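You operate a simulated robot arm through the tools that you are given. There is no shell and no other tool. Be economical: measure what you need, move in short steps, check, and stop when the job is done.

Carry out the task below with a simulated two-armed robot. There is one attempt and no reset: what you move stays moved.

Task
Pack the white-cap and red-cap bottles in the grey carrier and carry it to the cart.
Fine: lid on first; carry it by both handles. Set down upright: what you pick out.

It is judged by the outcome, as a careful person would: the job done as asked, and still so three seconds after it is handed in. It fails if anything else is knocked over, pushed out of place, dropped, spilled or broken. Lids that push on must go on centred and level and be pressed home; caps that screw on are set level and turned clockwise until they are tight.

Robot
Two 7-joint arms with two-finger parallel grippers on one trunk, on a base that drives. Base frame: it is fixed to the floor where the robot stands at the start and does not move with it; the origin is under the middle of the robot, x ahead of it, y to its left, z up; the surface under the hand at the start is at about z = 85. Lengths are in cm, angles in degrees, forces in N, time in s.
The left shoulder is at the start at [5, 16.5, 118], the right one opposite. With the tool pointing down near the work surface each hand reaches from about 20 to 68 cm from the robot's upright axis, wherever it stands, measured 20 degrees to its own side. Places, roughly: inside of the grey carrier [50, 10, 90]; top of the steel cart [-40, 90, 80]. Payload 3.91 kg a hand.
Tool frame (each hand has its own): the origin (TCP) lies between the finger pads and is the grasp point; the fingertips stand 3 cm ahead of it; z points along the fingers, y is the line along which they close. Largest opening 11 cm; finger width 2, thickness 1; the body of the gripper, 4.8 by 11.2 cm, starts 5.5 cm behind the TCP.
Orientation is told as [roll, pitch, yaw] about the base's x, y, z axes, in that order, counted from this pose: with the fingers straight down and closing along the base's y, the tool's x points along the base's -x, its y along +y and its z along -z.

Tools
- The arms move only by the tool arm_command. It takes "left_moves", "right_moves" or both (then of equal length, played together; a hand with none holds still); each is a list of rows, each a list of 7 numbers: the shift along the tool's x, y, z in units of 20 mm (1.0 is 20 mm), then the turn, a rotation vector about the tool's x, y, z in units of 5 degrees (1.0 is 5 degrees), then the closure, from 0 (fully open) to 1 (shut). In form: [[tx, ty, tz, rx, ry, rz, gripper], ...]. A call has 1 to 12 rows; each row shifts and turns the commanded pose from where the row before left it, along the tool's axes as they then stand. A call with a number of a shift or a turn outside -1 to 1 is refused whole. A row lasts 0.2 s, in which the tool goes at most 5 cm and 8.6 degrees; a call with a longer step from one row to the next is refused whole, and so is a gripper value outside its range. Where a pose cannot be reached the arm comes as near as it can. A force on the tool above 40 N (or 10 N above the force at the start of the call, whichever is more), or a blocked arm, ends the call early, and 0.2 s more pass. Each finger travels about 4.5 cm/s and halts on what it meets, pressing with about 24 N; the grip force reading is that of the motor and also rises with nothing between the fingers. The clock runs only during rows and for 0.2 s after the last one: add rows that do not move to give the fingers time. The reply holds the time, the measured pose of the TCP, the force on the tool along the base axes, the opening and the grip force, in the units named above and with some noise, with the torque about the TCP (base axes, N m) and any sound that the robot's microphone picked up, and new pictures: "views" is both (left out), scene, wrist or none (wrist: the cameras of the hands that moved).
- Cameras (640 x 400 px; columns grow to the right, rows downward): "scene" is now at [8.86, 7.28, 135.59]; the picture's right is [0.68, -0.73, 0.00], its down [-0.42, -0.39, -0.82] and it looks along [0.60, 0.56, -0.57] (base axes); focal length 214 px, centre (320, 200). "left" rides on the left gripper at [7.2, -1.7, -10.3] in its tool frame; the picture's right is [0.23, 0.97, 0.00], its down [-0.76, 0.18, -0.62] and it looks along [-0.61, 0.14, 0.78] (tool axes); focal length 222 px, centre (320, 200). "right" rides on the right gripper at [7.2, 1.7, -10.3] in its tool frame; the picture's right is [-0.23, 0.97, 0.00], its down [-0.76, -0.18, -0.62] and it looks along [-0.61, -0.14, 0.78] (tool axes); focal length 222 px, centre (320, 200). There is no depth. A picture from a camera that has moved, and an enlarged one, comes with that camera's place and axes in the base frame and with its lens. The place of the scene camera against the robot may be out by one fixed shift of up to 1.8 cm in any direction.
- raise_lower(by): slides the trunk up (or, below 0, down) by that many cm; the arms and the scene camera ride with it, the base frame stays. It gives what a move gives, with no picture.
- roll_base(legs): drives the robot by 1 to 6 legs, each [ahead, left, turn to the left] in cm, cm and degrees, along the robot's own axes; the way and the turn of a leg run together, so that a leg with both is an arc; at most 150 cm and 180 degrees a leg. The arms and the cameras ride along, it lands a little off, and it stops where it bumps. It gives what a move gives, and a new picture of the scene camera.
- head_to(pan, tilt): turns the head with the scene camera to pan (to the left, within 80 degrees either way) and tilt (down, from -29 to 69), counted from straight ahead of the robot. It gives what a move gives, and a new picture of the scene camera.
- close_up(camera, box): a new picture of the part [left, top, right, bottom] of that camera's present view, enlarged. It takes no simulated time.
- close_job(): hands the job in; it is judged then, once.

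Work in short steps. Places have to be worked out from the pictures, the camera data and where the tool is seen: move nearer, look again, correct. Check each grasp and each placing, and mend what went wrong. You have 120 turns and 260 pictures in all, those below and enlarged ones among them. Open the grippers and draw the arms clear of the work before you hand the job in, unless the task says otherwise; then end with one line.

The tools are called after "Request:" by a JSON object that holds its "op" and its "data". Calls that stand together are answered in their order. arm_command: Moves the arms, as the interface text tells. Its arguments: {"type":"object","properties":{"left_moves":{"type":"array","items":{"type":"array","items":{"type":"number"}}},"right_moves":{"type":"array","items":{"type":"array","items":{"type":"number"}}},"views":{"type":"string","enum":["both","scene","wrist","none"]}},"required":[]} The other tools are called the same way: raise_lower (by) slides the trunk up or down; roll_base (legs) drives the base; head_to (pan, tilt) turns the head that bears the scene camera; close_up (camera, box) takes an enlarged picture of a part of a camera's view; close_job () hands the job in.

At the start:

```text
time_s: 0.0
left_tcp_pos: [26.67, 32.08, 124.94]
left_tool_rot: [0.0, 0.0, 0.0]
left_force: [0.8, -0.2, -0.6]
left_wrist_torque: [-0.03, -0.02, 0.02]
left_finger_gap: 10.99
left_grip_force: 0.1
right_tcp_pos: [35.16, 1.97, 126.09]
right_tool_rot: [-0.1, 0.0, 0.1]
right_force: [0.2, -0.8, 0.3]
right_wrist_torque: [0.0, 0.03, 0.0]
right_finger_gap: 11.0
right_grip_force: 0.1
trunk travel left (down, up): [-40.0, 10.3]
robot x, y, heading: [0.33, -0.19, -0.1]
head pan, tilt: [42.9, 34.6]
```

scene: 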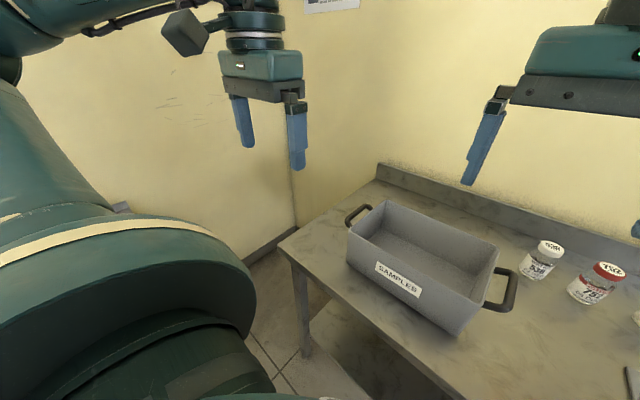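
right: 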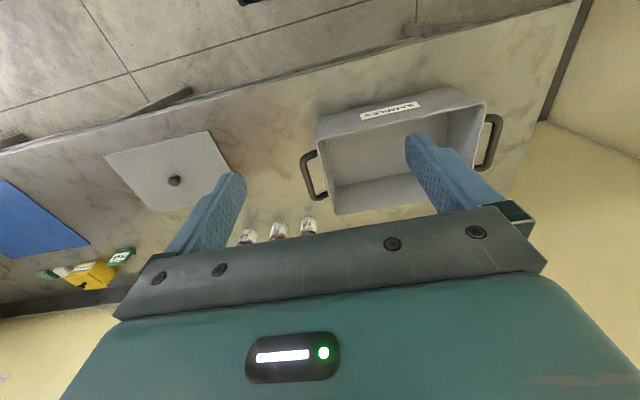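
left: 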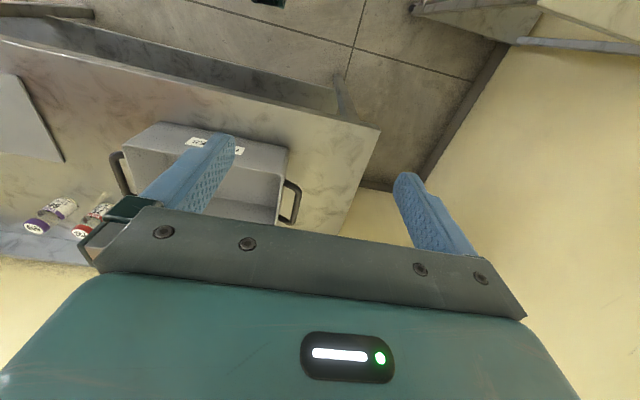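

The pictures show the carrier, three bottles and a plate-like lid with a knob to the right. I turn the head to see the rest of the bench.

Request:
{"op": "head_to", "data": {"pan": 0, "tilt": 45}}

Request:
{"op": "head_to", "data": {"pan": -35, "tilt": 40}}

Request:
{"op": "head_to", "data": {"pan": 80, "tilt": 30}}

```text
time_s: 1.1
left_tcp_pos: [26.69, 31.99, 125.04]
left_tool_rot: [0.0, 0.0, 0.1]
left_force: [0.3, -0.1, 0.0]
left_wrist_torque: [-0.02, 0.01, 0.02]
left_finger_gap: 11.0
left_grip_force: 0.0
right_tcp_pos: [35.2, 2.01, 126.12]
right_tool_rot: [0.0, 0.1, 0.0]
right_force: [-0.2, 0.3, -0.1]
right_wrist_torque: [-0.03, -0.01, -0.01]
right_finger_gap: 10.98
right_grip_force: 0.1
trunk travel left (down, up): [-40.0, 10.3]
robot x, y, heading: [0.01, -0.43, -0.2]
head pan, tilt: [0.0, 45.0]
camera scene: at [10.53, 1.28, 134.06], right [0.0, -1.0, 0.0], down [-0.71, 0.0, -0.71], along [0.71, 0.0, -0.71], focal length 214 px, centre (320, 200)
```

scene: 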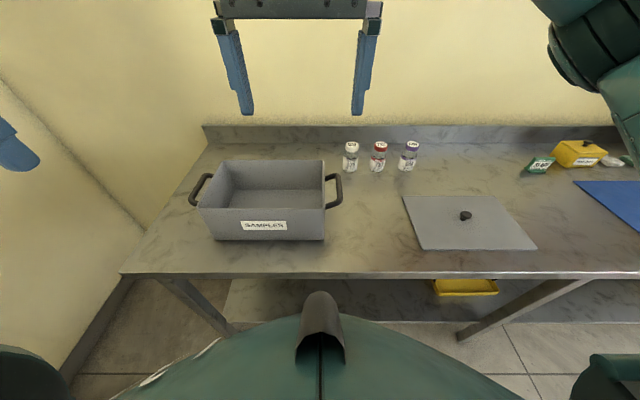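

```text
time_s: 2.1
left_tcp_pos: [26.56, 31.99, 124.94]
left_tool_rot: [0.0, 0.0, 0.0]
left_force: [-0.2, 0.2, -0.1]
left_wrist_torque: [0.02, -0.01, 0.0]
left_finger_gap: 11.0
left_grip_force: 0.1
right_tcp_pos: [35.22, 2.02, 126.03]
right_tool_rot: [-0.1, 0.0, 0.0]
right_force: [0.1, 0.6, 0.0]
right_wrist_torque: [-0.01, 0.02, -0.01]
right_finger_gap: 10.99
right_grip_force: 0.1
trunk travel left (down, up): [-40.0, 10.3]
robot x, y, heading: [-0.04, -0.18, 0.2]
head pan, tilt: [-35.0, 40.0]
camera scene: at [9.37, -3.6, 134.78], right [-0.57, -0.82, 0.0], down [-0.53, 0.37, -0.77], along [0.63, -0.44, -0.64], focal length 214 px, centre (320, 200)
```

scene: 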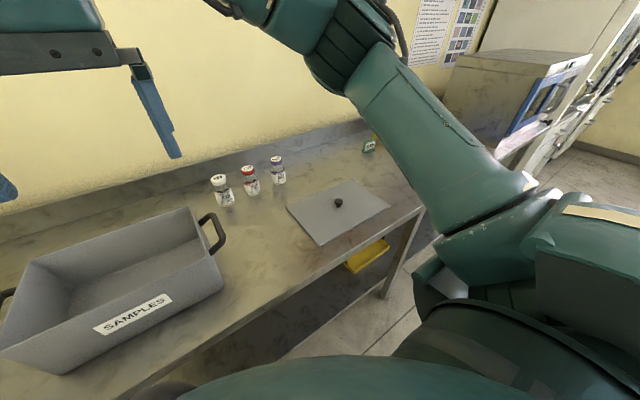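

```text
time_s: 4.0
left_tcp_pos: [26.61, 32.12, 124.93]
left_tool_rot: [0.1, -0.1, 0.0]
left_force: [0.4, -0.1, -0.7]
left_wrist_torque: [-0.02, -0.02, -0.01]
left_finger_gap: 10.98
left_grip_force: 0.1
right_tcp_pos: [35.22, 2.0, 126.16]
right_tool_rot: [0.0, -0.1, 0.0]
right_force: [0.5, -0.3, 0.1]
right_wrist_torque: [-0.03, 0.02, 0.0]
right_finger_gap: 11.01
right_grip_force: 0.0
trunk travel left (down, up): [-40.0, 10.3]
robot x, y, heading: [-0.31, -0.02, -0.1]
head pan, tilt: [80.0, 30.0]
camera scene: at [3.98, 10.18, 136.31], right [0.98, -0.17, 0.0], down [-0.09, -0.49, -0.87], along [0.15, 0.85, -0.5], focal length 214 px, centre (320, 200)
```

scene: 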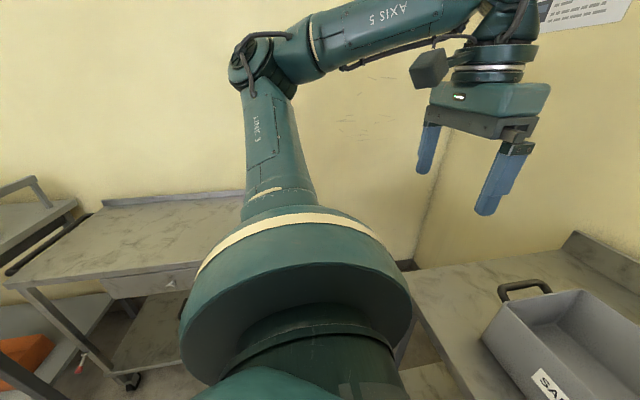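

I estimate the bottles at about x 75, y −10/−21/−31, the lid near [51,−41] and the carrier near [54,15]. I turn the head to centre and drive 10 cm ahead so that the bottles come within reach.

Request:
{"op": "roll_base", "data": {"legs": [[10, 0, 0]]}}

Request:
{"op": "head_to", "data": {"pan": -10, "tilt": 45}}

Request:
{"op": "close_up", "data": {"camera": "scene", "box": [220, 80, 440, 220]}}

```text
time_s: 5.2
left_tcp_pos: [36.41, 32.1, 124.86]
left_tool_rot: [0.0, 0.1, 0.0]
left_force: [-0.2, 0.2, 0.1]
left_wrist_torque: [0.04, 0.04, -0.02]
left_finger_gap: 10.99
left_grip_force: 0.0
right_tcp_pos: [45.03, 2.02, 126.2]
right_tool_rot: [0.0, 0.0, 0.1]
right_force: [0.5, -0.7, -0.1]
right_wrist_torque: [0.01, -0.02, 0.0]
right_finger_gap: 11.02
right_grip_force: 0.0
trunk travel left (down, up): [-40.0, 10.3]
robot x, y, heading: [10.01, -0.39, 0.1]
head pan, tilt: [80.0, 30.0]
camera scene: at [13.81, 10.18, 136.31], right [0.98, -0.17, 0.0], down [-0.09, -0.49, -0.87], along [0.15, 0.85, -0.5], focal length 214 px, centre (320, 200)
```

scene: 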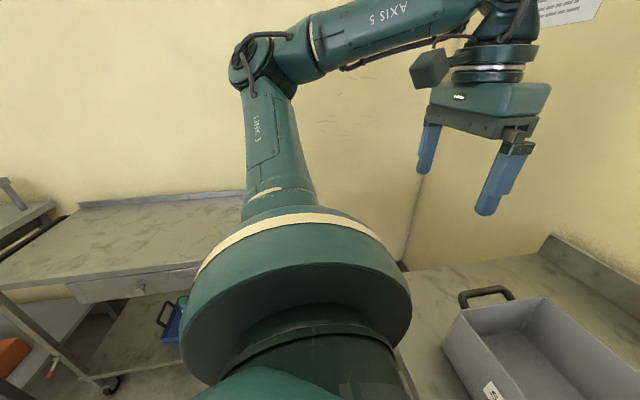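

```text
time_s: 6.8
left_tcp_pos: [36.29, 31.97, 124.99]
left_tool_rot: [0.0, 0.1, 0.0]
left_force: [-0.8, -0.9, 0.5]
left_wrist_torque: [-0.01, 0.0, -0.03]
left_finger_gap: 11.03
left_grip_force: 0.1
right_tcp_pos: [44.88, 2.1, 126.16]
right_tool_rot: [0.0, 0.0, 0.0]
right_force: [0.0, 0.0, -0.7]
right_wrist_torque: [0.0, -0.02, -0.04]
right_finger_gap: 10.99
right_grip_force: 0.0
trunk travel left (down, up): [-40.0, 10.3]
robot x, y, heading: [9.91, 0.08, 0.1]
head pan, tilt: [-10.0, 45.0]
camera scene: at [20.16, -0.13, 134.05], right [-0.17, -0.98, 0.0], down [-0.7, 0.12, -0.71], along [0.7, -0.12, -0.71], focal length 214 px, centre (320, 200)
```

scene: 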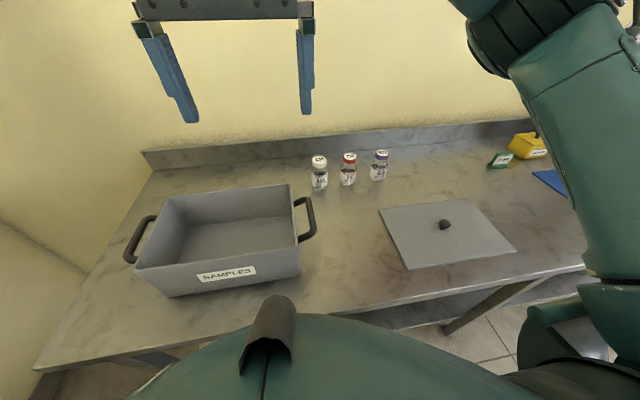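

```text
2.86 times, centred on (330, 150) of scene
camera zoom: at [20.16, -0.13, 134.05], right [-0.17, -0.98, 0.0], down [-0.7, 0.12, -0.71], along [0.7, -0.12, -0.71], focal length 613 px, centre (291, 343)
```

zoom: 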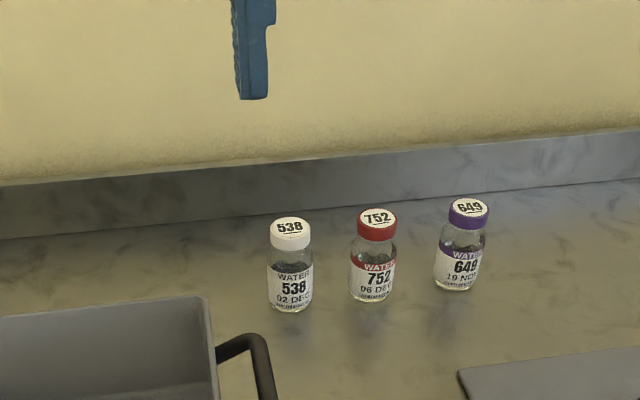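

The bottles stand about 10 cm apart, with white at [75,−10], red at [75,−20] and purple at [75,−31], and they are about 11 cm tall. I move the right hand toward a spot above the white bottle.

Request:
{"op": "arm_command", "data": {"right_moves": [[-1, -0.5, 0.5, 0, 0, 0, 0], [-1, -0.5, 0.5, 0, 0, 0, 0], [-1, -0.5, 0.5, 0, 0, 0, 0], [-1, -0.5, 0.5, 0, 0, 0, 0], [-1, -0.5, 0.5, 0, 0, 0, 0], [-1, -0.5, 0.5, 0, 0, 0, 0], [-1, -0.5, 0.5, 0, 0, 0, 0], [-1, -0.5, 0.5, 0, 0, 0, 0], [-1, -0.5, 0.5, 0, 0, 0, 0], [-1, -0.5, 0.5, 0, 0, 0, 0], [-1, -0.5, 0.5, 0, 0, 0, 0], [-1, -0.5, 0.5, 0, 0, 0, 0]], "views": "both"}}

```text
time_s: 9.4
left_tcp_pos: [36.36, 31.99, 124.96]
left_tool_rot: [0.0, 0.0, 0.0]
left_force: [-0.2, 0.5, -1.0]
left_wrist_torque: [-0.03, -0.01, 0.03]
left_finger_gap: 10.99
left_grip_force: 0.0
right_tcp_pos: [68.99, -9.97, 114.27]
right_tool_rot: [-0.1, -0.1, 0.0]
right_force: [1.3, -0.6, 0.0]
right_wrist_torque: [-0.01, -0.01, -0.01]
right_finger_gap: 11.0
right_grip_force: 0.0
trunk travel left (down, up): [-40.0, 10.3]
robot x, y, heading: [9.96, -0.31, 0.1]
head pan, tilt: [-10.0, 45.0]
camera scene: at [20.18, -0.13, 134.05], right [-0.17, -0.98, 0.0], down [-0.7, 0.12, -0.71], along [0.7, -0.12, -0.71], focal length 214 px, centre (320, 200)
camera right: at [61.74, -8.31, 124.5], right [0.23, 0.97, 0.0], down [0.76, -0.18, 0.62], along [0.61, -0.14, -0.78], focal length 222 px, centre (320, 200)
```

scene: 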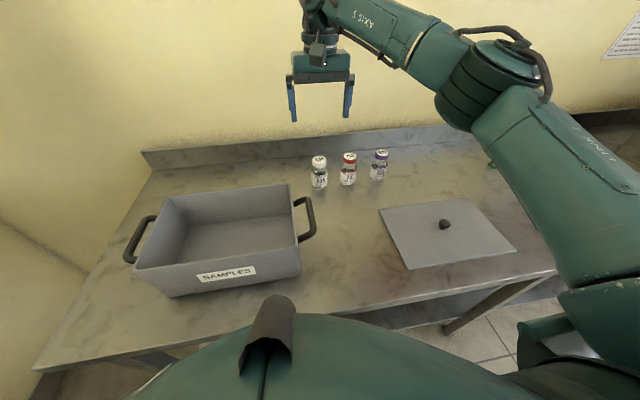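
right: 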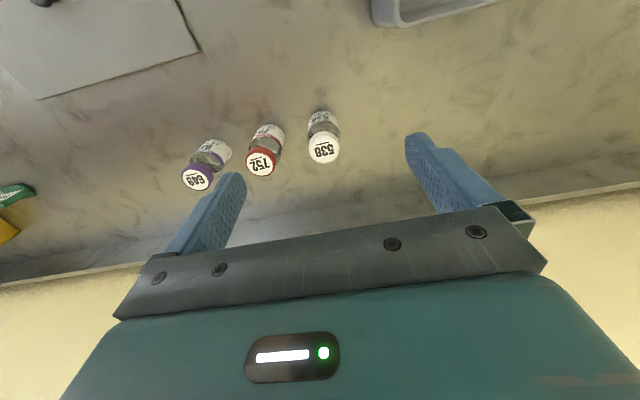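

In the wrist view the white cap is at about [75.3,−10.7]. I lower the hand to z≈103 above it with the fingers narrowed to about 8 cm.

Request:
{"op": "arm_command", "data": {"right_moves": [[-0.8, -0.05, 0.2, 0, 0, 0, 0.25], [-0.8, -0.05, 0.6, 0, 0, 0, 0.25], [-0.8, -0.05, 0.9, 0, 0, 0, 0.25], [-0.75, -0.05, 0.9, 0, 0, 0, 0.25], [0, -0.05, 1, 0, 0, 0, 0.25], [0, -0.05, 1, 0, 0, 0, 0.25], [0, 0, 0.9, 0, 0, 0, 0.25], [0, 0, 0, 0, 0, 0, 0.25]], "views": "both"}}

```text
time_s: 11.2
left_tcp_pos: [36.2, 32.15, 124.95]
left_tool_rot: [0.0, 0.0, 0.0]
left_force: [0.0, 0.1, -0.4]
left_wrist_torque: [-0.01, 0.02, 0.03]
left_finger_gap: 11.01
left_grip_force: 0.0
right_tcp_pos: [74.39, -10.3, 103.82]
right_tool_rot: [0.0, 0.0, 0.0]
right_force: [-0.1, -0.4, 0.0]
right_wrist_torque: [-0.01, -0.02, -0.02]
right_finger_gap: 8.25
right_grip_force: 0.1
right hand out of reach, approached as far as the arm can: row 3, 4, 6
trunk travel left (down, up): [-40.0, 10.3]
robot x, y, heading: [9.89, -0.08, 0.1]
head pan, tilt: [-10.0, 45.0]
camera scene: at [20.15, -0.13, 134.06], right [-0.17, -0.98, 0.0], down [-0.7, 0.12, -0.71], along [0.7, -0.12, -0.71], focal length 214 px, centre (320, 200)
camera right: at [67.15, -8.73, 114.09], right [0.23, 0.97, 0.0], down [0.76, -0.18, 0.62], along [0.61, -0.14, -0.78], focal length 222 px, centre (320, 200)
```

scene: 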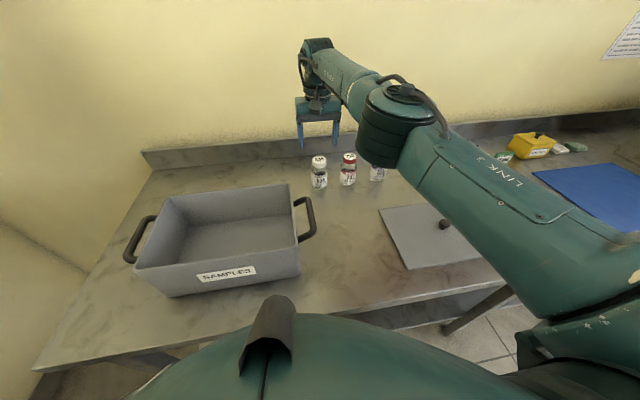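
right: 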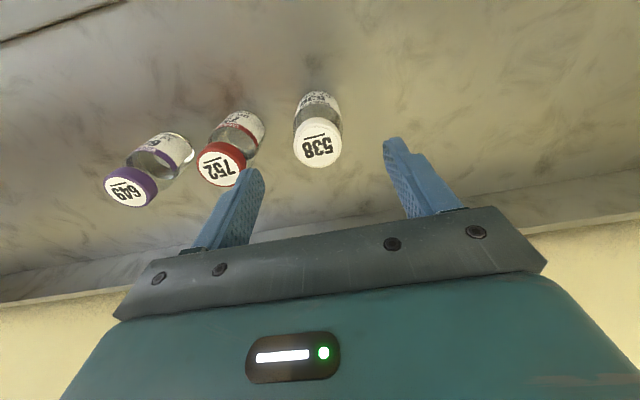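

The white cap is at about [75.7,−10.8], at the edge of the arm's reach. I drive 5 cm nearer; the fingertips are clear above the bottles.

Request:
{"op": "roll_base", "data": {"legs": [[5, 0, 0]]}}

Request:
{"op": "arm_command", "data": {"right_moves": [[0.6, -0.08, 0, 0, 0, 0, 0.25], [0.6, -0.08, 0, 0, 0, 0, 0.25], [0.6, -0.08, 0, 0, 0, 0, 0.25], [0, 0, 0, 0, 0, 0, 0.25]], "views": "wrist"}}

```text
time_s: 12.2
left_tcp_pos: [37.87, 32.08, 124.87]
left_tool_rot: [-0.2, 0.0, 0.1]
left_force: [-0.5, 0.2, -0.8]
left_wrist_torque: [-0.03, -0.01, -0.03]
left_finger_gap: 10.97
left_grip_force: 0.1
right_tcp_pos: [75.91, -10.49, 103.91]
right_tool_rot: [0.0, 0.1, -0.1]
right_force: [0.0, -0.6, 0.0]
right_wrist_torque: [-0.02, -0.03, 0.02]
right_finger_gap: 8.26
right_grip_force: 0.2
trunk travel left (down, up): [-40.0, 10.3]
robot x, y, heading: [11.51, 0.05, -0.1]
head pan, tilt: [-10.0, 45.0]
stopped in leg 1: the robot was blocked; the commanded pose is now the measured one
camera scene: at [21.79, -0.13, 134.07], right [-0.17, -0.98, 0.0], down [-0.7, 0.12, -0.71], along [0.7, -0.12, -0.71], focal length 214 px, centre (320, 200)
```

scene: 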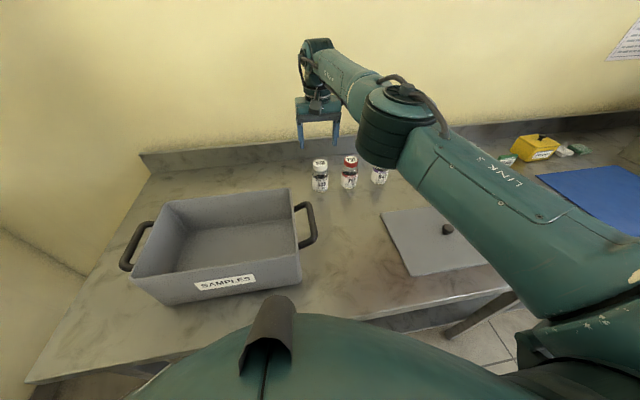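

```text
time_s: 13.2
left_tcp_pos: [38.2, 31.97, 124.95]
left_tool_rot: [0.0, 0.0, 0.0]
left_force: [-0.9, 0.1, -0.5]
left_wrist_torque: [-0.02, -0.01, 0.01]
left_finger_gap: 11.0
left_grip_force: 0.0
right_tcp_pos: [76.08, -10.39, 103.86]
right_tool_rot: [0.0, 0.1, 0.0]
right_force: [-0.3, 0.8, 0.3]
right_wrist_torque: [-0.01, 0.04, -0.01]
right_finger_gap: 8.24
right_grip_force: 0.0
right hand out of reach, approached as far as the arm can: row 1, 2, 3
trunk travel left (down, up): [-40.0, 10.3]
robot x, y, heading: [11.38, 0.08, 0.1]
head pan, tilt: [-10.0, 45.0]
camera right: at [68.91, -8.78, 114.05], right [0.23, 0.97, 0.0], down [0.76, -0.18, 0.62], along [0.61, -0.14, -0.78], focal length 222 px, centre (320, 200)
```

right: 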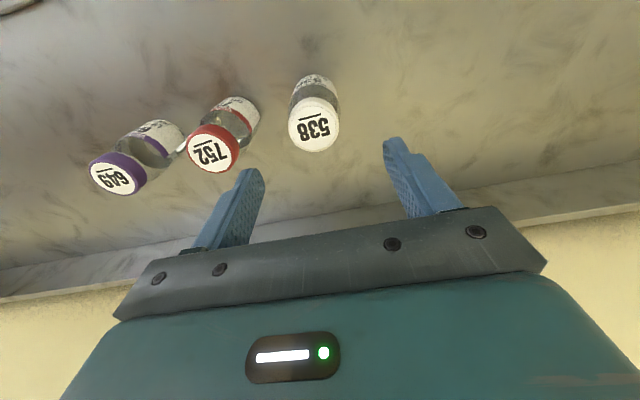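

The bench stopped the base at x≈11.5, and the arm didn't follow the small retreat, probably because it is near full stretch. I try lifting it and pulling back.

Request:
{"op": "arm_command", "data": {"right_moves": [[0.3, 0, -1, 0, 0, 0, 0.25], [0.3, 0, -1, 0, 0, 0, 0.25], [0.5, 0, -1, 0, 0, 0, 0.25], [0.5, 0, 0, 0, 0, 0, 0.25]], "views": "none"}}

```text
time_s: 14.2
left_tcp_pos: [38.04, 31.95, 124.92]
left_tool_rot: [-0.1, 0.1, 0.0]
left_force: [0.7, -0.5, 0.1]
left_wrist_torque: [-0.02, 0.01, -0.02]
left_finger_gap: 11.0
left_grip_force: 0.1
right_tcp_pos: [75.4, -10.31, 108.96]
right_tool_rot: [0.0, 0.3, 0.0]
right_force: [0.2, 0.5, 0.3]
right_wrist_torque: [0.01, 0.02, -0.03]
right_finger_gap: 8.23
right_grip_force: 0.0
right hand out of reach, approached as far as the arm can: row 1, 3, 4
trunk travel left (down, up): [-40.0, 10.3]
robot x, y, heading: [11.81, -0.12, -0.0]
head pan, tilt: [-10.0, 45.0]
```

It does move now but lags. I pull back in x to bring the commanded pose and the measured pose together.

Request:
{"op": "arm_command", "data": {"right_moves": [[0.8, 0, 0, 0, 0, 0, 0.25], [0.8, 0, 0, 0, 0, 0, 0.25], [0, 0, 0, 0, 0, 0, 0.25]], "views": "none"}}

```text
time_s: 14.9
left_tcp_pos: [38.05, 32.07, 124.81]
left_tool_rot: [-0.1, 0.2, 0.0]
left_force: [0.2, 0.7, -0.5]
left_wrist_torque: [0.03, -0.02, 0.02]
left_finger_gap: 11.02
left_grip_force: 0.0
right_tcp_pos: [75.36, -10.28, 108.92]
right_tool_rot: [0.0, 0.2, 0.0]
right_force: [-0.3, 0.2, -0.2]
right_wrist_torque: [-0.05, -0.01, -0.01]
right_finger_gap: 8.25
right_grip_force: 0.0
right hand out of reach, approached as far as the arm can: row 1, 2
trunk travel left (down, up): [-40.0, 10.3]
robot x, y, heading: [11.51, 0.13, 0.3]
head pan, tilt: [-10.0, 45.0]
```

No response to the pull-back. I try a bigger retreat with some sideways motion toward the robot's own right.

Request:
{"op": "arm_command", "data": {"right_moves": [[0.5, 0, -0.8, 0, 0, 0, 0.25], [0.7, 0, -0.8, 0, 0, 0, 0.25], [1, 0, -0.8, 0, 0, 0, 0.25], [1, 0, -0.5, 0, 0, 0, 0.25], [1, 0, 0, 0, 0, 0, 0.25], [1, 0, 0, 0, 0, 0, 0.25], [1, 0, 0, 0, 0, 0, 0.25], [0, 0, 0, 0, 0, 0, 0.25]], "views": "scene"}}

```text
time_s: 16.8
left_tcp_pos: [38.13, 31.97, 124.93]
left_tool_rot: [-0.1, 0.1, 0.0]
left_force: [-0.4, 0.6, 0.3]
left_wrist_torque: [0.04, 0.0, -0.01]
left_finger_gap: 11.0
left_grip_force: 0.0
right_tcp_pos: [73.47, -8.41, 115.21]
right_tool_rot: [0.0, 0.3, 0.0]
right_force: [0.3, -0.3, 0.1]
right_wrist_torque: [0.03, 0.01, -0.01]
right_finger_gap: 8.24
right_grip_force: 0.0
right hand out of reach, approached as far as the arm can: row 1, 2, 3, 4, 5, 6, 7
trunk travel left (down, up): [-40.0, 10.3]
robot x, y, heading: [11.8, -0.22, 0.2]
head pan, tilt: [-10.0, 45.0]
camera scene: at [21.9, -0.12, 134.05], right [-0.17, -0.98, 0.0], down [-0.7, 0.12, -0.71], along [0.7, -0.12, -0.71], focal length 214 px, centre (320, 200)
```

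scene: 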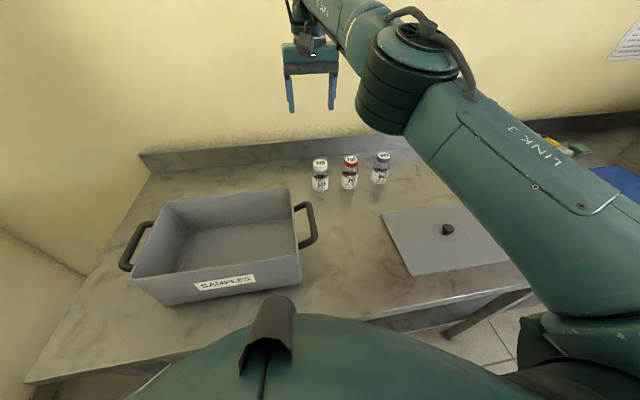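

The arm seems to be sitting at a joint limit. I retrace the diagonal path I came in on.

Request:
{"op": "arm_command", "data": {"right_moves": [[0.7, -0.5, -0.8, 0, 0, 0, 0.25], [0.7, -0.5, -0.8, 0, 0, 0, 0.25], [0.8, 0, -0.8, 0, 0, 0, 0.25], [1, 0, -0.8, 0, 0, 0, 0.25], [1, 0.5, -0.8, 0, 0, 0, 0.25], [1, 0.5, 0, 0, 0, 0, 0.25], [1, 0.5, 0, 0, 0, 0, 0.25], [1, 0.5, 0, 0, 0, 0, 0.25], [1, 0, 0, 0, 0, 0, 0.25], [0, 0, 0, 0, 0, 0, 0.25]], "views": "scene"}}

```text
time_s: 18.9
left_tcp_pos: [38.2, 32.07, 124.97]
left_tool_rot: [-0.2, 0.1, -0.1]
left_force: [0.2, 0.6, 0.1]
left_wrist_torque: [-0.01, 0.02, -0.01]
left_finger_gap: 10.97
left_grip_force: 0.1
right_tcp_pos: [59.11, -6.08, 123.76]
right_tool_rot: [0.0, 0.0, -0.1]
right_force: [0.4, 0.3, -0.1]
right_wrist_torque: [0.02, 0.02, 0.04]
right_finger_gap: 8.27
right_grip_force: 0.1
right hand out of reach, approached as far as the arm can: row 1, 2
trunk travel left (down, up): [-40.0, 10.3]
robot x, y, heading: [11.39, 0.3, 0.2]
head pan, tilt: [-10.0, 45.0]
camera scene: at [21.92, -0.12, 134.05], right [-0.17, -0.98, 0.0], down [-0.7, 0.12, -0.71], along [0.7, -0.12, -0.71], focal length 214 px, centre (320, 200)
```

scene: 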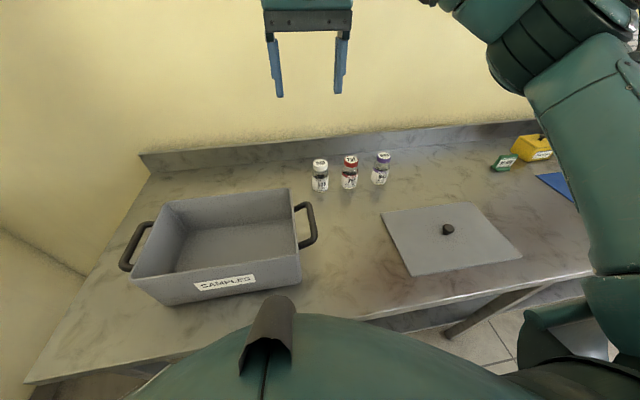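

The arm is free again. The bottles sit at the limit for a vertical tool, so I tilt the tool 20° forward (the wrist stays back) and then approach again.

Request:
{"op": "arm_command", "data": {"right_moves": [[0, 0, 0, 0, -1, 0, 0.25], [0, 0, 0, 0, -1, 0, 0.25], [0, 0, 0, 0, -1, 0, 0.25], [0, 0, 0, 0, -1, 0, 0.25], [-0.38, -0.2, 1, 0, 0, 0, 0.25], [-0.38, -0.2, 1, 0, 0, 0, 0.25], [-0.38, -0.2, 1, 0, 0, 0, 0.25], [-0.38, -0.2, 1, 0, 0, 0, 0.25], [-0.38, -0.2, 1, 0, 0, 0, 0.25], [-0.38, -0.2, 1, 0, 0, 0, 0.25], [-0.38, -0.2, 1, 0, 0, 0, 0.25], [-0.38, -0.2, 1, 0, 0, 0, 0.25]], "views": "wrist"}}

```text
time_s: 21.6
left_tcp_pos: [38.11, 32.09, 124.78]
left_tool_rot: [-0.1, 0.0, 0.0]
left_force: [0.4, 0.0, 0.4]
left_wrist_torque: [-0.01, 0.01, 0.02]
left_finger_gap: 11.01
left_grip_force: 0.0
right_tcp_pos: [70.2, -9.11, 110.89]
right_tool_rot: [-0.1, -19.9, 0.0]
right_force: [-0.2, -0.4, 0.1]
right_wrist_torque: [0.01, 0.02, 0.02]
right_finger_gap: 8.26
right_grip_force: 0.0
trunk travel left (down, up): [-40.0, 10.3]
robot x, y, heading: [11.6, -0.2, -0.2]
head pan, tilt: [-10.0, 45.0]
camera right: at [59.94, -7.52, 117.92], right [0.21, 0.97, 0.08], down [0.5, -0.18, 0.84], along [0.84, -0.14, -0.53], focal length 222 px, centre (320, 200)
```

right: 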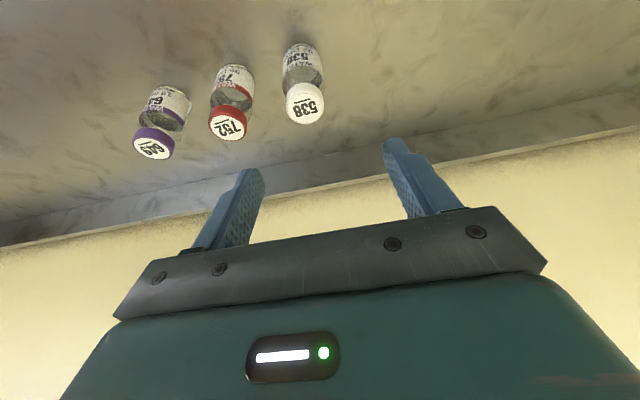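

The white cap is at about [75.4,−10.8]. I move to just above it.

Request:
{"op": "arm_command", "data": {"right_moves": [[-0.23, -0.17, 0.92, 0, 0, 0, 0.25], [-0.23, -0.17, 0.92, 0, 0, 0, 0.25], [-0.23, -0.17, 0.92, 0, 0, 0, 0.25], [-0.23, -0.17, 0.92, 0, 0, 0, 0.25], [-0.23, -0.17, 0.92, 0, 0, 0, 0.25], [0, 0, 0, 0, 0, 0, 0.25]], "views": "both"}}

```text
time_s: 22.9
left_tcp_pos: [38.08, 32.02, 124.86]
left_tool_rot: [-0.1, 0.2, 0.0]
left_force: [0.8, 0.2, -0.6]
left_wrist_torque: [0.06, -0.02, -0.01]
left_finger_gap: 11.01
left_grip_force: 0.1
right_tcp_pos: [75.56, -10.96, 102.85]
right_tool_rot: [0.0, -20.0, 0.0]
right_force: [0.3, -0.2, 1.0]
right_wrist_torque: [0.01, 0.01, 0.02]
right_finger_gap: 8.26
right_grip_force: 0.1
trunk travel left (down, up): [-40.0, 10.3]
robot x, y, heading: [11.4, 0.03, -0.0]
head pan, tilt: [-10.0, 45.0]
camera scene: at [21.89, -0.13, 134.06], right [-0.17, -0.98, 0.0], down [-0.7, 0.12, -0.71], along [0.7, -0.12, -0.71], focal length 214 px, centre (320, 200)
camera right: at [65.29, -9.32, 110.01], right [0.21, 0.97, 0.08], down [0.5, -0.18, 0.85], along [0.84, -0.14, -0.53], focal length 222 px, centre (320, 200)
```

scene: 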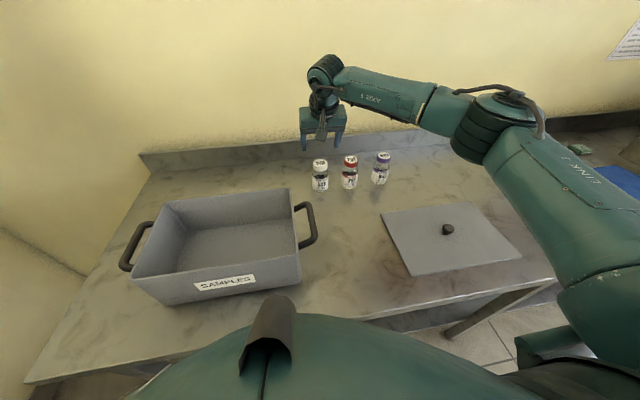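
right: 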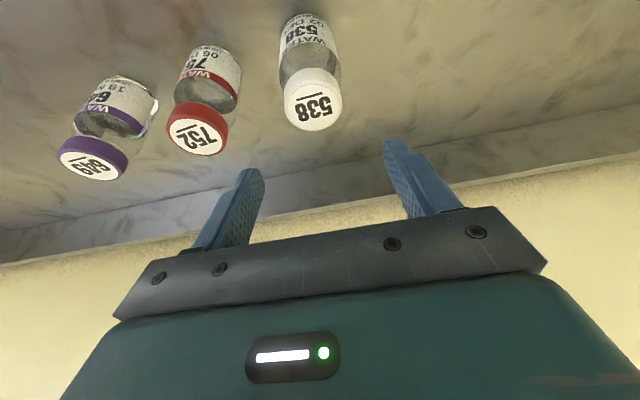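

The hand is aligned over the white cap, so I descend vertically to z≈92 with the fingers still open.

Request:
{"op": "arm_command", "data": {"right_moves": [[0.31, 0, 0.86, 0, 0, 0, 0.25], [0.31, 0, 0.86, 0, 0, 0, 0.25], [0.31, 0, 0.86, 0, 0, 0, 0.25], [0.31, 0, 0.86, 0, 0, 0, 0.25], [0.31, 0, 0.86, 0, 0, 0, 0.25], [0.31, 0, 0.8, 0, 0, 0, 0.25], [0, 0, 0, 0, 0, 0, 0.25]], "views": "both"}}

```text
time_s: 24.6
left_tcp_pos: [37.96, 32.01, 124.89]
left_tool_rot: [-0.1, 0.1, -0.1]
left_force: [0.9, -0.4, -0.3]
left_wrist_torque: [0.05, 0.0, -0.04]
left_finger_gap: 11.01
left_grip_force: 0.1
right_tcp_pos: [75.37, -10.58, 92.18]
right_tool_rot: [0.0, -20.0, 0.0]
right_force: [0.1, -0.6, -0.2]
right_wrist_torque: [0.01, -0.01, -0.01]
right_finger_gap: 8.26
right_grip_force: 0.0
trunk travel left (down, up): [-40.0, 10.3]
robot x, y, heading: [11.47, -0.09, -0.2]
head pan, tilt: [-10.0, 45.0]
camera scene: at [21.9, -0.13, 134.06], right [-0.17, -0.98, 0.0], down [-0.7, 0.12, -0.71], along [0.7, -0.12, -0.71], focal length 214 px, centre (320, 200)
camera right: at [65.09, -9.03, 99.39], right [0.21, 0.97, 0.08], down [0.5, -0.18, 0.85], along [0.84, -0.14, -0.53], focal length 222 px, centre (320, 200)
```

scene: 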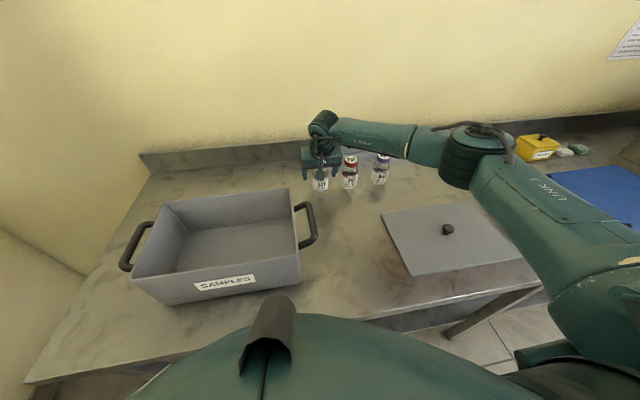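
right: 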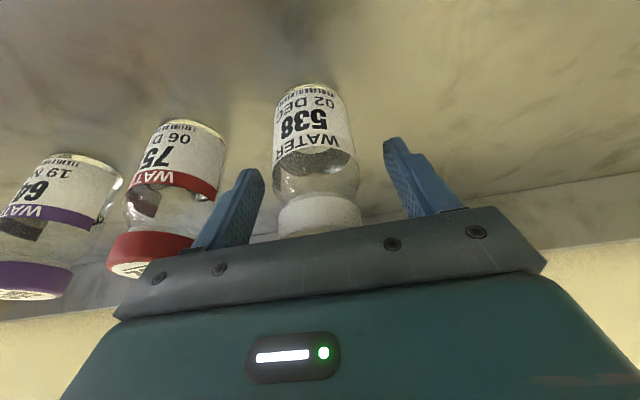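

The white bottle is between the fingers. I close on it.

Request:
{"op": "arm_command", "data": {"right_moves": [[0, 0, 0, 0, 0, 0, 0.6], [0, 0, 0, 0, 0, 0, 0.8], [0, 0, 0, 0, 0, 0, 0.9], [0, 0, 0, 0, 0, 0, 0.9]], "views": "wrist"}}

```text
time_s: 25.6
left_tcp_pos: [38.12, 32.15, 124.96]
left_tool_rot: [0.0, 0.2, 0.0]
left_force: [-0.7, 0.5, -0.3]
left_wrist_torque: [0.02, 0.02, -0.03]
left_finger_gap: 11.02
left_grip_force: 0.1
right_tcp_pos: [75.29, -10.59, 92.3]
right_tool_rot: [0.0, -20.0, 0.0]
right_force: [-0.9, 0.2, -0.4]
right_wrist_torque: [-0.01, 0.01, 0.01]
right_finger_gap: 5.13
right_grip_force: 24.5
trunk travel left (down, up): [-40.0, 10.3]
robot x, y, heading: [11.6, -0.11, -0.0]
head pan, tilt: [-10.0, 45.0]
camera right: at [65.09, -9.04, 99.41], right [0.21, 0.97, 0.08], down [0.5, -0.18, 0.85], along [0.84, -0.14, -0.53], focal length 222 px, centre (320, 200)
```

right: 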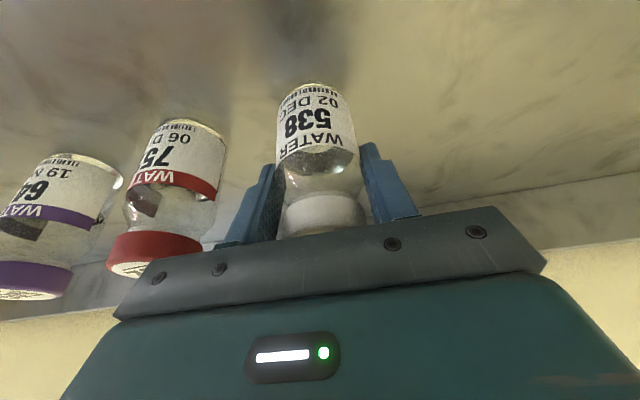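

Firm grip at gap 5.13. I lift straight up and check that the bottle comes along.

Request:
{"op": "arm_command", "data": {"right_moves": [[-0.1, 0, -0.28, 0, 0, 0, 0.9], [-0.34, 0, -0.94, 0, 0, 0, 0.9], [-0.34, 0, -0.94, 0, 0, 0, 0.9], [-0.34, 0, -0.94, 0, 0, 0, 0.9], [-0.34, 0, -0.94, 0, 0, 0, 0.9], [-0.34, 0, -0.94, 0, 0, 0, 0.9], [-0.34, 0, -0.94, 0, 0, 0, 0.9], [-0.34, 0, -0.94, 0, 0, 0, 0.9], [-0.34, 0, -0.94, 0, 0, 0, 0.9], [-0.34, 0, -0.94, 0, 0, 0, 0.9], [-0.34, 0, -0.94, 0, 0, 0, 0.9], [-0.34, 0, -0.94, 0, 0, 0, 0.9]], "views": "both"}}

```text
time_s: 28.1
left_tcp_pos: [38.04, 32.1, 124.97]
left_tool_rot: [0.0, 0.1, 0.0]
left_force: [0.1, 1.0, -0.5]
left_wrist_torque: [0.01, 0.02, 0.0]
left_finger_gap: 10.99
left_grip_force: 0.1
right_tcp_pos: [75.36, -10.8, 114.89]
right_tool_rot: [0.0, -19.8, 0.0]
right_force: [0.4, 0.3, -0.3]
right_wrist_torque: [0.01, 0.03, 0.01]
right_finger_gap: 4.27
right_grip_force: 23.4
trunk travel left (down, up): [-40.0, 10.3]
robot x, y, heading: [11.73, 0.5, 0.1]
head pan, tilt: [-10.0, 45.0]
camera scene: at [21.9, -0.12, 134.05], right [-0.17, -0.98, 0.0], down [-0.7, 0.12, -0.71], along [0.7, -0.12, -0.71], focal length 214 px, centre (320, 200)
camera right: at [65.05, -9.11, 122.02], right [0.21, 0.97, 0.08], down [0.5, -0.18, 0.84], along [0.84, -0.14, -0.53], focal length 222 px, centre (320, 200)
```

scene: 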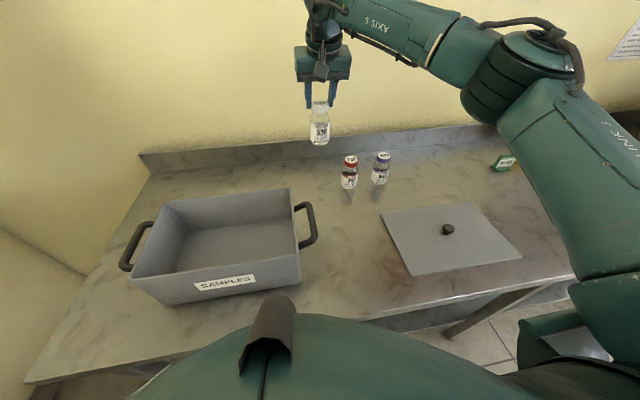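
right: 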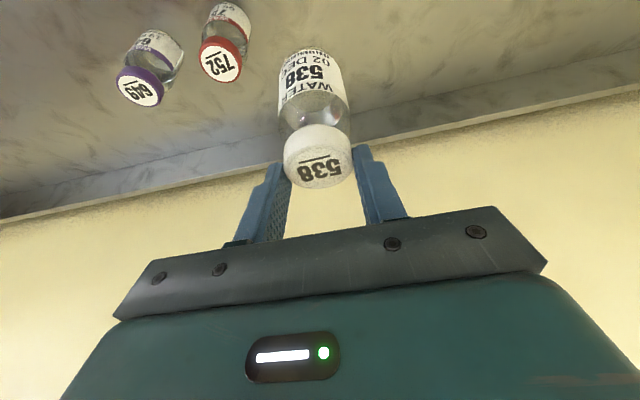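

The gap went from 5.13 to 4.27, so the bottle has slid down and is now held by its cap. I look closely before going on.

Request:
{"op": "close_up", "data": {"camera": "scene", "box": [270, 40, 390, 160]}}

Request:
{"op": "close_up", "data": {"camera": "right", "box": [220, 20, 420, 240]}}

```text
3.33 times, centred on (330, 100) of scene
camera zoom: at [21.9, -0.12, 134.05], right [-0.17, -0.98, 0.0], down [-0.7, 0.12, -0.71], along [0.7, -0.12, -0.71], focal length 715 px, centre (287, 533)
```

zoom: 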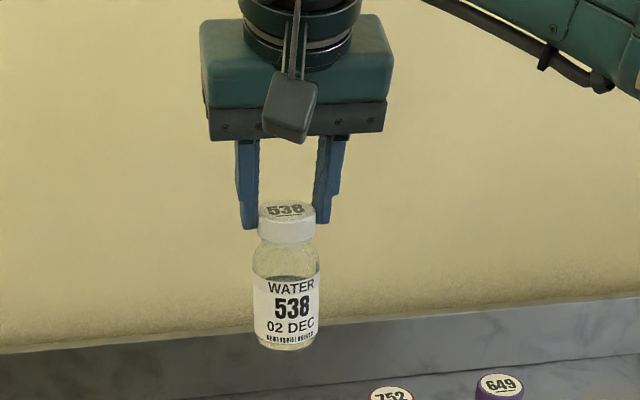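

```text
1.82 times, centred on (320, 130) of right
camera zoom: at [65.05, -9.11, 122.02], right [0.21, 0.97, 0.08], down [0.5, -0.18, 0.84], along [0.84, -0.14, -0.53], focal length 404 px, centre (320, 327)
```

zoom: 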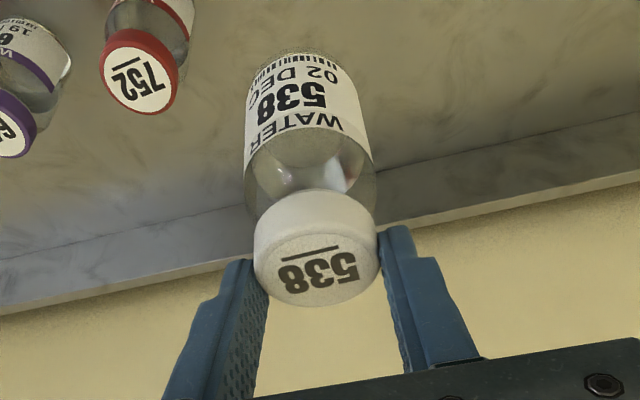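

It is held only by the fingertips on the cap, which is precarious. I lower it gently back to its spot so I can regrip it properly around the cap.

Request:
{"op": "arm_command", "data": {"right_moves": [[0.12, 0, 0.33, 0, 0, 0, 0.9], [0.22, 0, 0.6, 0, 0, 0, 0.9], [0.26, 0, 0.7, 0, 0, 0, 0.9], [0.26, 0, 0.7, 0, 0, 0, 0.9], [0.26, 0, 0.7, 0, 0, 0, 0.9], [0.26, 0, 0.7, 0, 0, 0, 0.9], [0.26, 0, 0.7, 0, 0, 0, 0.9], [0.26, 0, 0.7, 0, 0, 0, 0.9], [0.26, 0, 0.7, 0, 0, 0, 0.9], [0.26, 0, 0.7, 0, 0, 0, 0.9], [0.17, 0, 0.47, 0, 0, 0, 0.9]], "views": "both"}}

Request:
{"op": "close_up", "data": {"camera": "scene", "box": [260, 100, 400, 220]}}

```text
time_s: 30.6
left_tcp_pos: [38.12, 32.1, 124.86]
left_tool_rot: [-0.2, 0.1, 0.0]
left_force: [-0.4, 0.7, 0.2]
left_wrist_torque: [0.01, -0.02, -0.01]
left_finger_gap: 11.0
left_grip_force: 0.0
right_tcp_pos: [75.52, -10.79, 99.8]
right_tool_rot: [0.0, -19.9, 0.1]
right_force: [0.1, -0.2, -1.6]
right_wrist_torque: [0.0, 0.03, 0.03]
right_finger_gap: 4.29
right_grip_force: 24.3
trunk travel left (down, up): [-40.0, 10.3]
robot x, y, heading: [11.5, -0.11, -0.1]
head pan, tilt: [-10.0, 45.0]
camera scene: at [21.93, -0.13, 134.05], right [-0.17, -0.98, 0.0], down [-0.7, 0.12, -0.71], along [0.7, -0.12, -0.71], focal length 214 px, centre (320, 200)
camera right: at [65.24, -9.21, 106.97], right [0.21, 0.97, 0.08], down [0.5, -0.18, 0.85], along [0.84, -0.14, -0.53], focal length 222 px, centre (320, 200)
```

scene: 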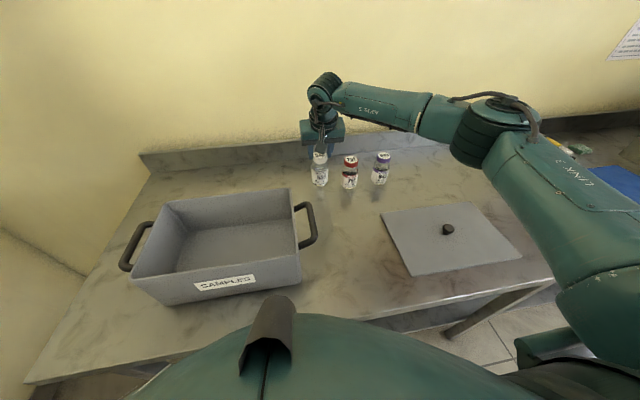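
right: 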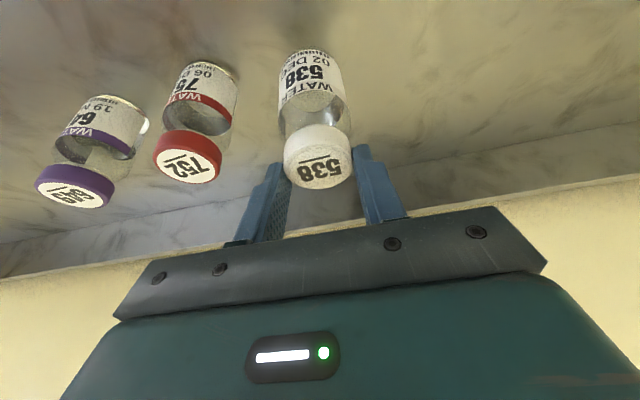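

```text
3.33 times, centred on (330, 160) of scene
camera zoom: at [21.93, -0.13, 134.05], right [-0.17, -0.98, 0.0], down [-0.7, 0.12, -0.71], along [0.7, -0.12, -0.71], focal length 715 px, centre (287, 333)
```

zoom: 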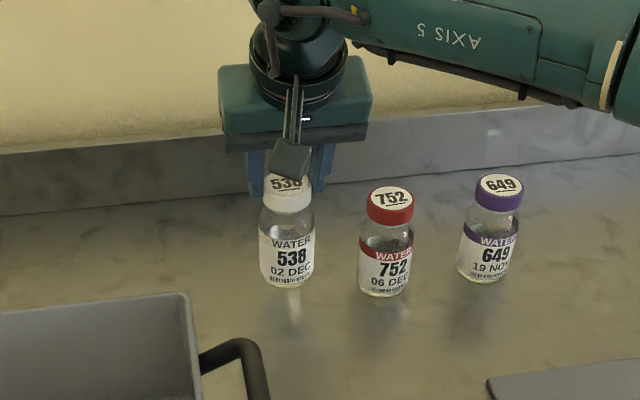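

The bottle hangs about 2 cm above the bench. I lower it in small steps and watch the force.

Request:
{"op": "arm_command", "data": {"right_moves": [[0.068, 0, 0.188, 0, 0, 0, 0.9], [0.068, 0, 0.188, 0, 0, 0, 0.9], [0.068, 0, 0.188, 0, 0, 0, 0.9], [0, 0, 0, 0, 0, 0, 0.9]], "views": "none"}}

Request:
{"op": "arm_command", "data": {"right_moves": [[0.068, 0, 0.188, 0, 0, 0, 0.9], [0.034, 0, 0.094, 0, 0, 0, 0.9], [0, 0, 0, 0, 0, 0, 0.9]], "views": "wrist"}}

Request:
{"op": "close_up", "data": {"camera": "scene", "box": [260, 100, 400, 220]}}

```text
time_s: 31.6
left_tcp_pos: [38.26, 32.04, 124.91]
left_tool_rot: [-0.1, 0.1, 0.0]
left_force: [-0.4, 0.4, -0.1]
left_wrist_torque: [-0.03, -0.03, 0.02]
left_finger_gap: 11.03
left_grip_force: 0.1
right_tcp_pos: [75.39, -10.8, 98.73]
right_tool_rot: [0.0, -19.8, 0.0]
right_force: [0.3, -0.7, -0.6]
right_wrist_torque: [0.05, -0.02, 0.03]
right_finger_gap: 4.28
right_grip_force: 23.8
trunk travel left (down, up): [-40.0, 10.3]
robot x, y, heading: [11.22, 0.14, 0.1]
head pan, tilt: [-10.0, 45.0]
```

```text
time_s: 32.4
left_tcp_pos: [38.16, 32.09, 124.88]
left_tool_rot: [-0.1, 0.2, 0.0]
left_force: [0.1, 0.2, 0.1]
left_wrist_torque: [-0.02, -0.03, -0.03]
left_finger_gap: 11.0
left_grip_force: 0.0
right_tcp_pos: [75.56, -10.9, 98.06]
right_tool_rot: [0.0, -20.0, 0.0]
right_force: [0.1, 1.0, -1.4]
right_wrist_torque: [0.02, 0.0, 0.02]
right_finger_gap: 4.31
right_grip_force: 24.3
trunk travel left (down, up): [-40.0, 10.3]
robot x, y, heading: [11.39, 0.02, 0.1]
head pan, tilt: [-10.0, 45.0]
camera right: at [65.21, -9.14, 105.27], right [0.21, 0.97, 0.08], down [0.5, -0.18, 0.85], along [0.84, -0.14, -0.53], focal length 222 px, centre (320, 200)
```

right: 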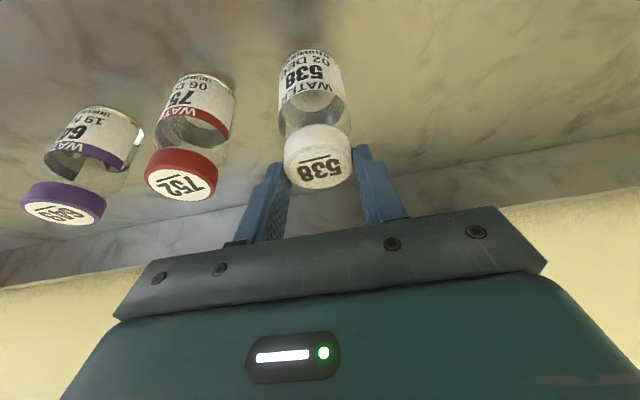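

```text
3.33 times, centred on (330, 160) of scene
camera zoom: at [21.92, -0.13, 134.05], right [-0.17, -0.98, 0.0], down [-0.7, 0.12, -0.71], along [0.7, -0.12, -0.71], focal length 715 px, centre (287, 333)
```

zoom: 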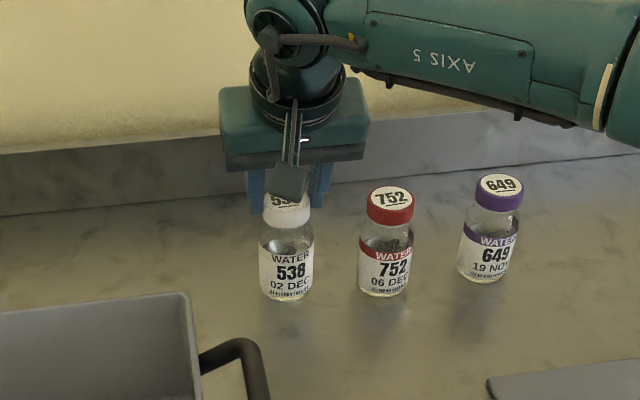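

About 1 cm remains to the bench, so I continue slowly.

Request:
{"op": "arm_command", "data": {"right_moves": [[0.068, 0, 0.188, 0, 0, 0, 0.9], [0.043, 0, 0.118, 0, 0, 0, 0.9], [0, 0, 0, 0, 0, 0, 0.9]], "views": "none"}}

Request:
{"op": "arm_command", "data": {"right_moves": [[0.034, 0, 0.094, 0, 0, 0, 0.9], [0.034, 0, 0.094, 0, 0, 0, 0.9], [0, 0, 0, 0, 0, 0, 0.9]], "views": "none"}}

Request:
{"op": "close_up", "data": {"camera": "scene", "box": [260, 100, 400, 220]}}

```text
time_s: 33.1
left_tcp_pos: [38.1, 31.9, 124.83]
left_tool_rot: [0.0, 0.1, 0.1]
left_force: [0.2, -0.5, -0.9]
left_wrist_torque: [-0.02, -0.02, -0.02]
left_finger_gap: 11.0
left_grip_force: 0.1
right_tcp_pos: [75.44, -10.75, 97.39]
right_tool_rot: [0.0, -19.8, -0.1]
right_force: [0.0, 0.5, -1.3]
right_wrist_torque: [0.02, -0.03, -0.07]
right_finger_gap: 4.27
right_grip_force: 23.9
trunk travel left (down, up): [-40.0, 10.3]
robot x, y, heading: [11.42, 0.19, 0.1]
head pan, tilt: [-10.0, 45.0]
```

```text
time_s: 34.0
left_tcp_pos: [38.09, 32.04, 124.98]
left_tool_rot: [-0.1, 0.0, 0.0]
left_force: [0.2, 0.1, -0.5]
left_wrist_torque: [0.01, 0.01, 0.01]
left_finger_gap: 10.99
left_grip_force: 0.1
right_tcp_pos: [75.37, -10.92, 97.19]
right_tool_rot: [0.0, -20.1, -0.1]
right_force: [1.0, 1.2, 6.0]
right_wrist_torque: [-0.03, 0.07, 0.02]
right_finger_gap: 4.29
right_grip_force: 23.7
trunk travel left (down, up): [-40.0, 10.3]
robot x, y, heading: [11.35, -0.2, 0.0]
head pan, tilt: [-10.0, 45.0]
```

```text
3.33 times, centred on (330, 160) of scene
camera zoom: at [21.85, -0.12, 134.07], right [-0.17, -0.98, 0.0], down [-0.7, 0.12, -0.71], along [0.7, -0.12, -0.71], focal length 715 px, centre (287, 333)
```

zoom: 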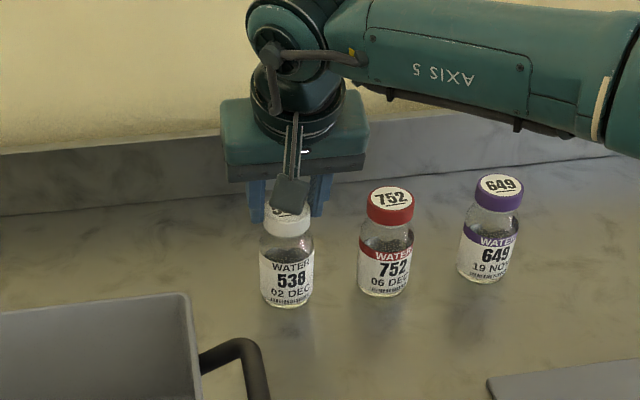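

Contact with the bench: +7 N. I open the fingers, descend 1.6 cm and regrip around the full cap.

Request:
{"op": "arm_command", "data": {"right_moves": [[0, 0, 0, 0, 0, 0, 0.5], [0, 0, 0, 0, 0, 0, 0.45], [0, 0, 0, 0, 0, 0, 0.45], [0.137, 0, 0.376, 0, 0, 0, 0.45], [0.137, 0, 0.376, 0, 0, 0, 0.45], [0, 0, 0, 0, 0, 0, 0.45]], "views": "wrist"}}

```text
time_s: 35.4
left_tcp_pos: [38.03, 32.11, 125.07]
left_tool_rot: [-0.1, 0.1, 0.1]
left_force: [0.5, 0.3, -0.1]
left_wrist_torque: [0.01, -0.02, 0.01]
left_finger_gap: 11.0
left_grip_force: 0.1
right_tcp_pos: [75.35, -10.68, 95.52]
right_tool_rot: [0.0, -19.8, 0.0]
right_force: [0.7, 0.5, -0.3]
right_wrist_torque: [-0.01, 0.01, 0.02]
right_finger_gap: 6.05
right_grip_force: 0.0
trunk travel left (down, up): [-40.0, 10.3]
robot x, y, heading: [11.1, 0.04, 0.3]
head pan, tilt: [-10.0, 45.0]
camera right: at [65.05, -9.16, 102.63], right [0.21, 0.97, 0.08], down [0.5, -0.18, 0.85], along [0.84, -0.14, -0.53], focal length 222 px, centre (320, 200)
```

right: 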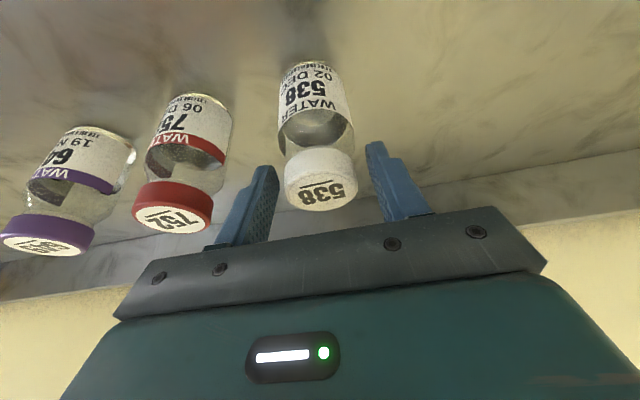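

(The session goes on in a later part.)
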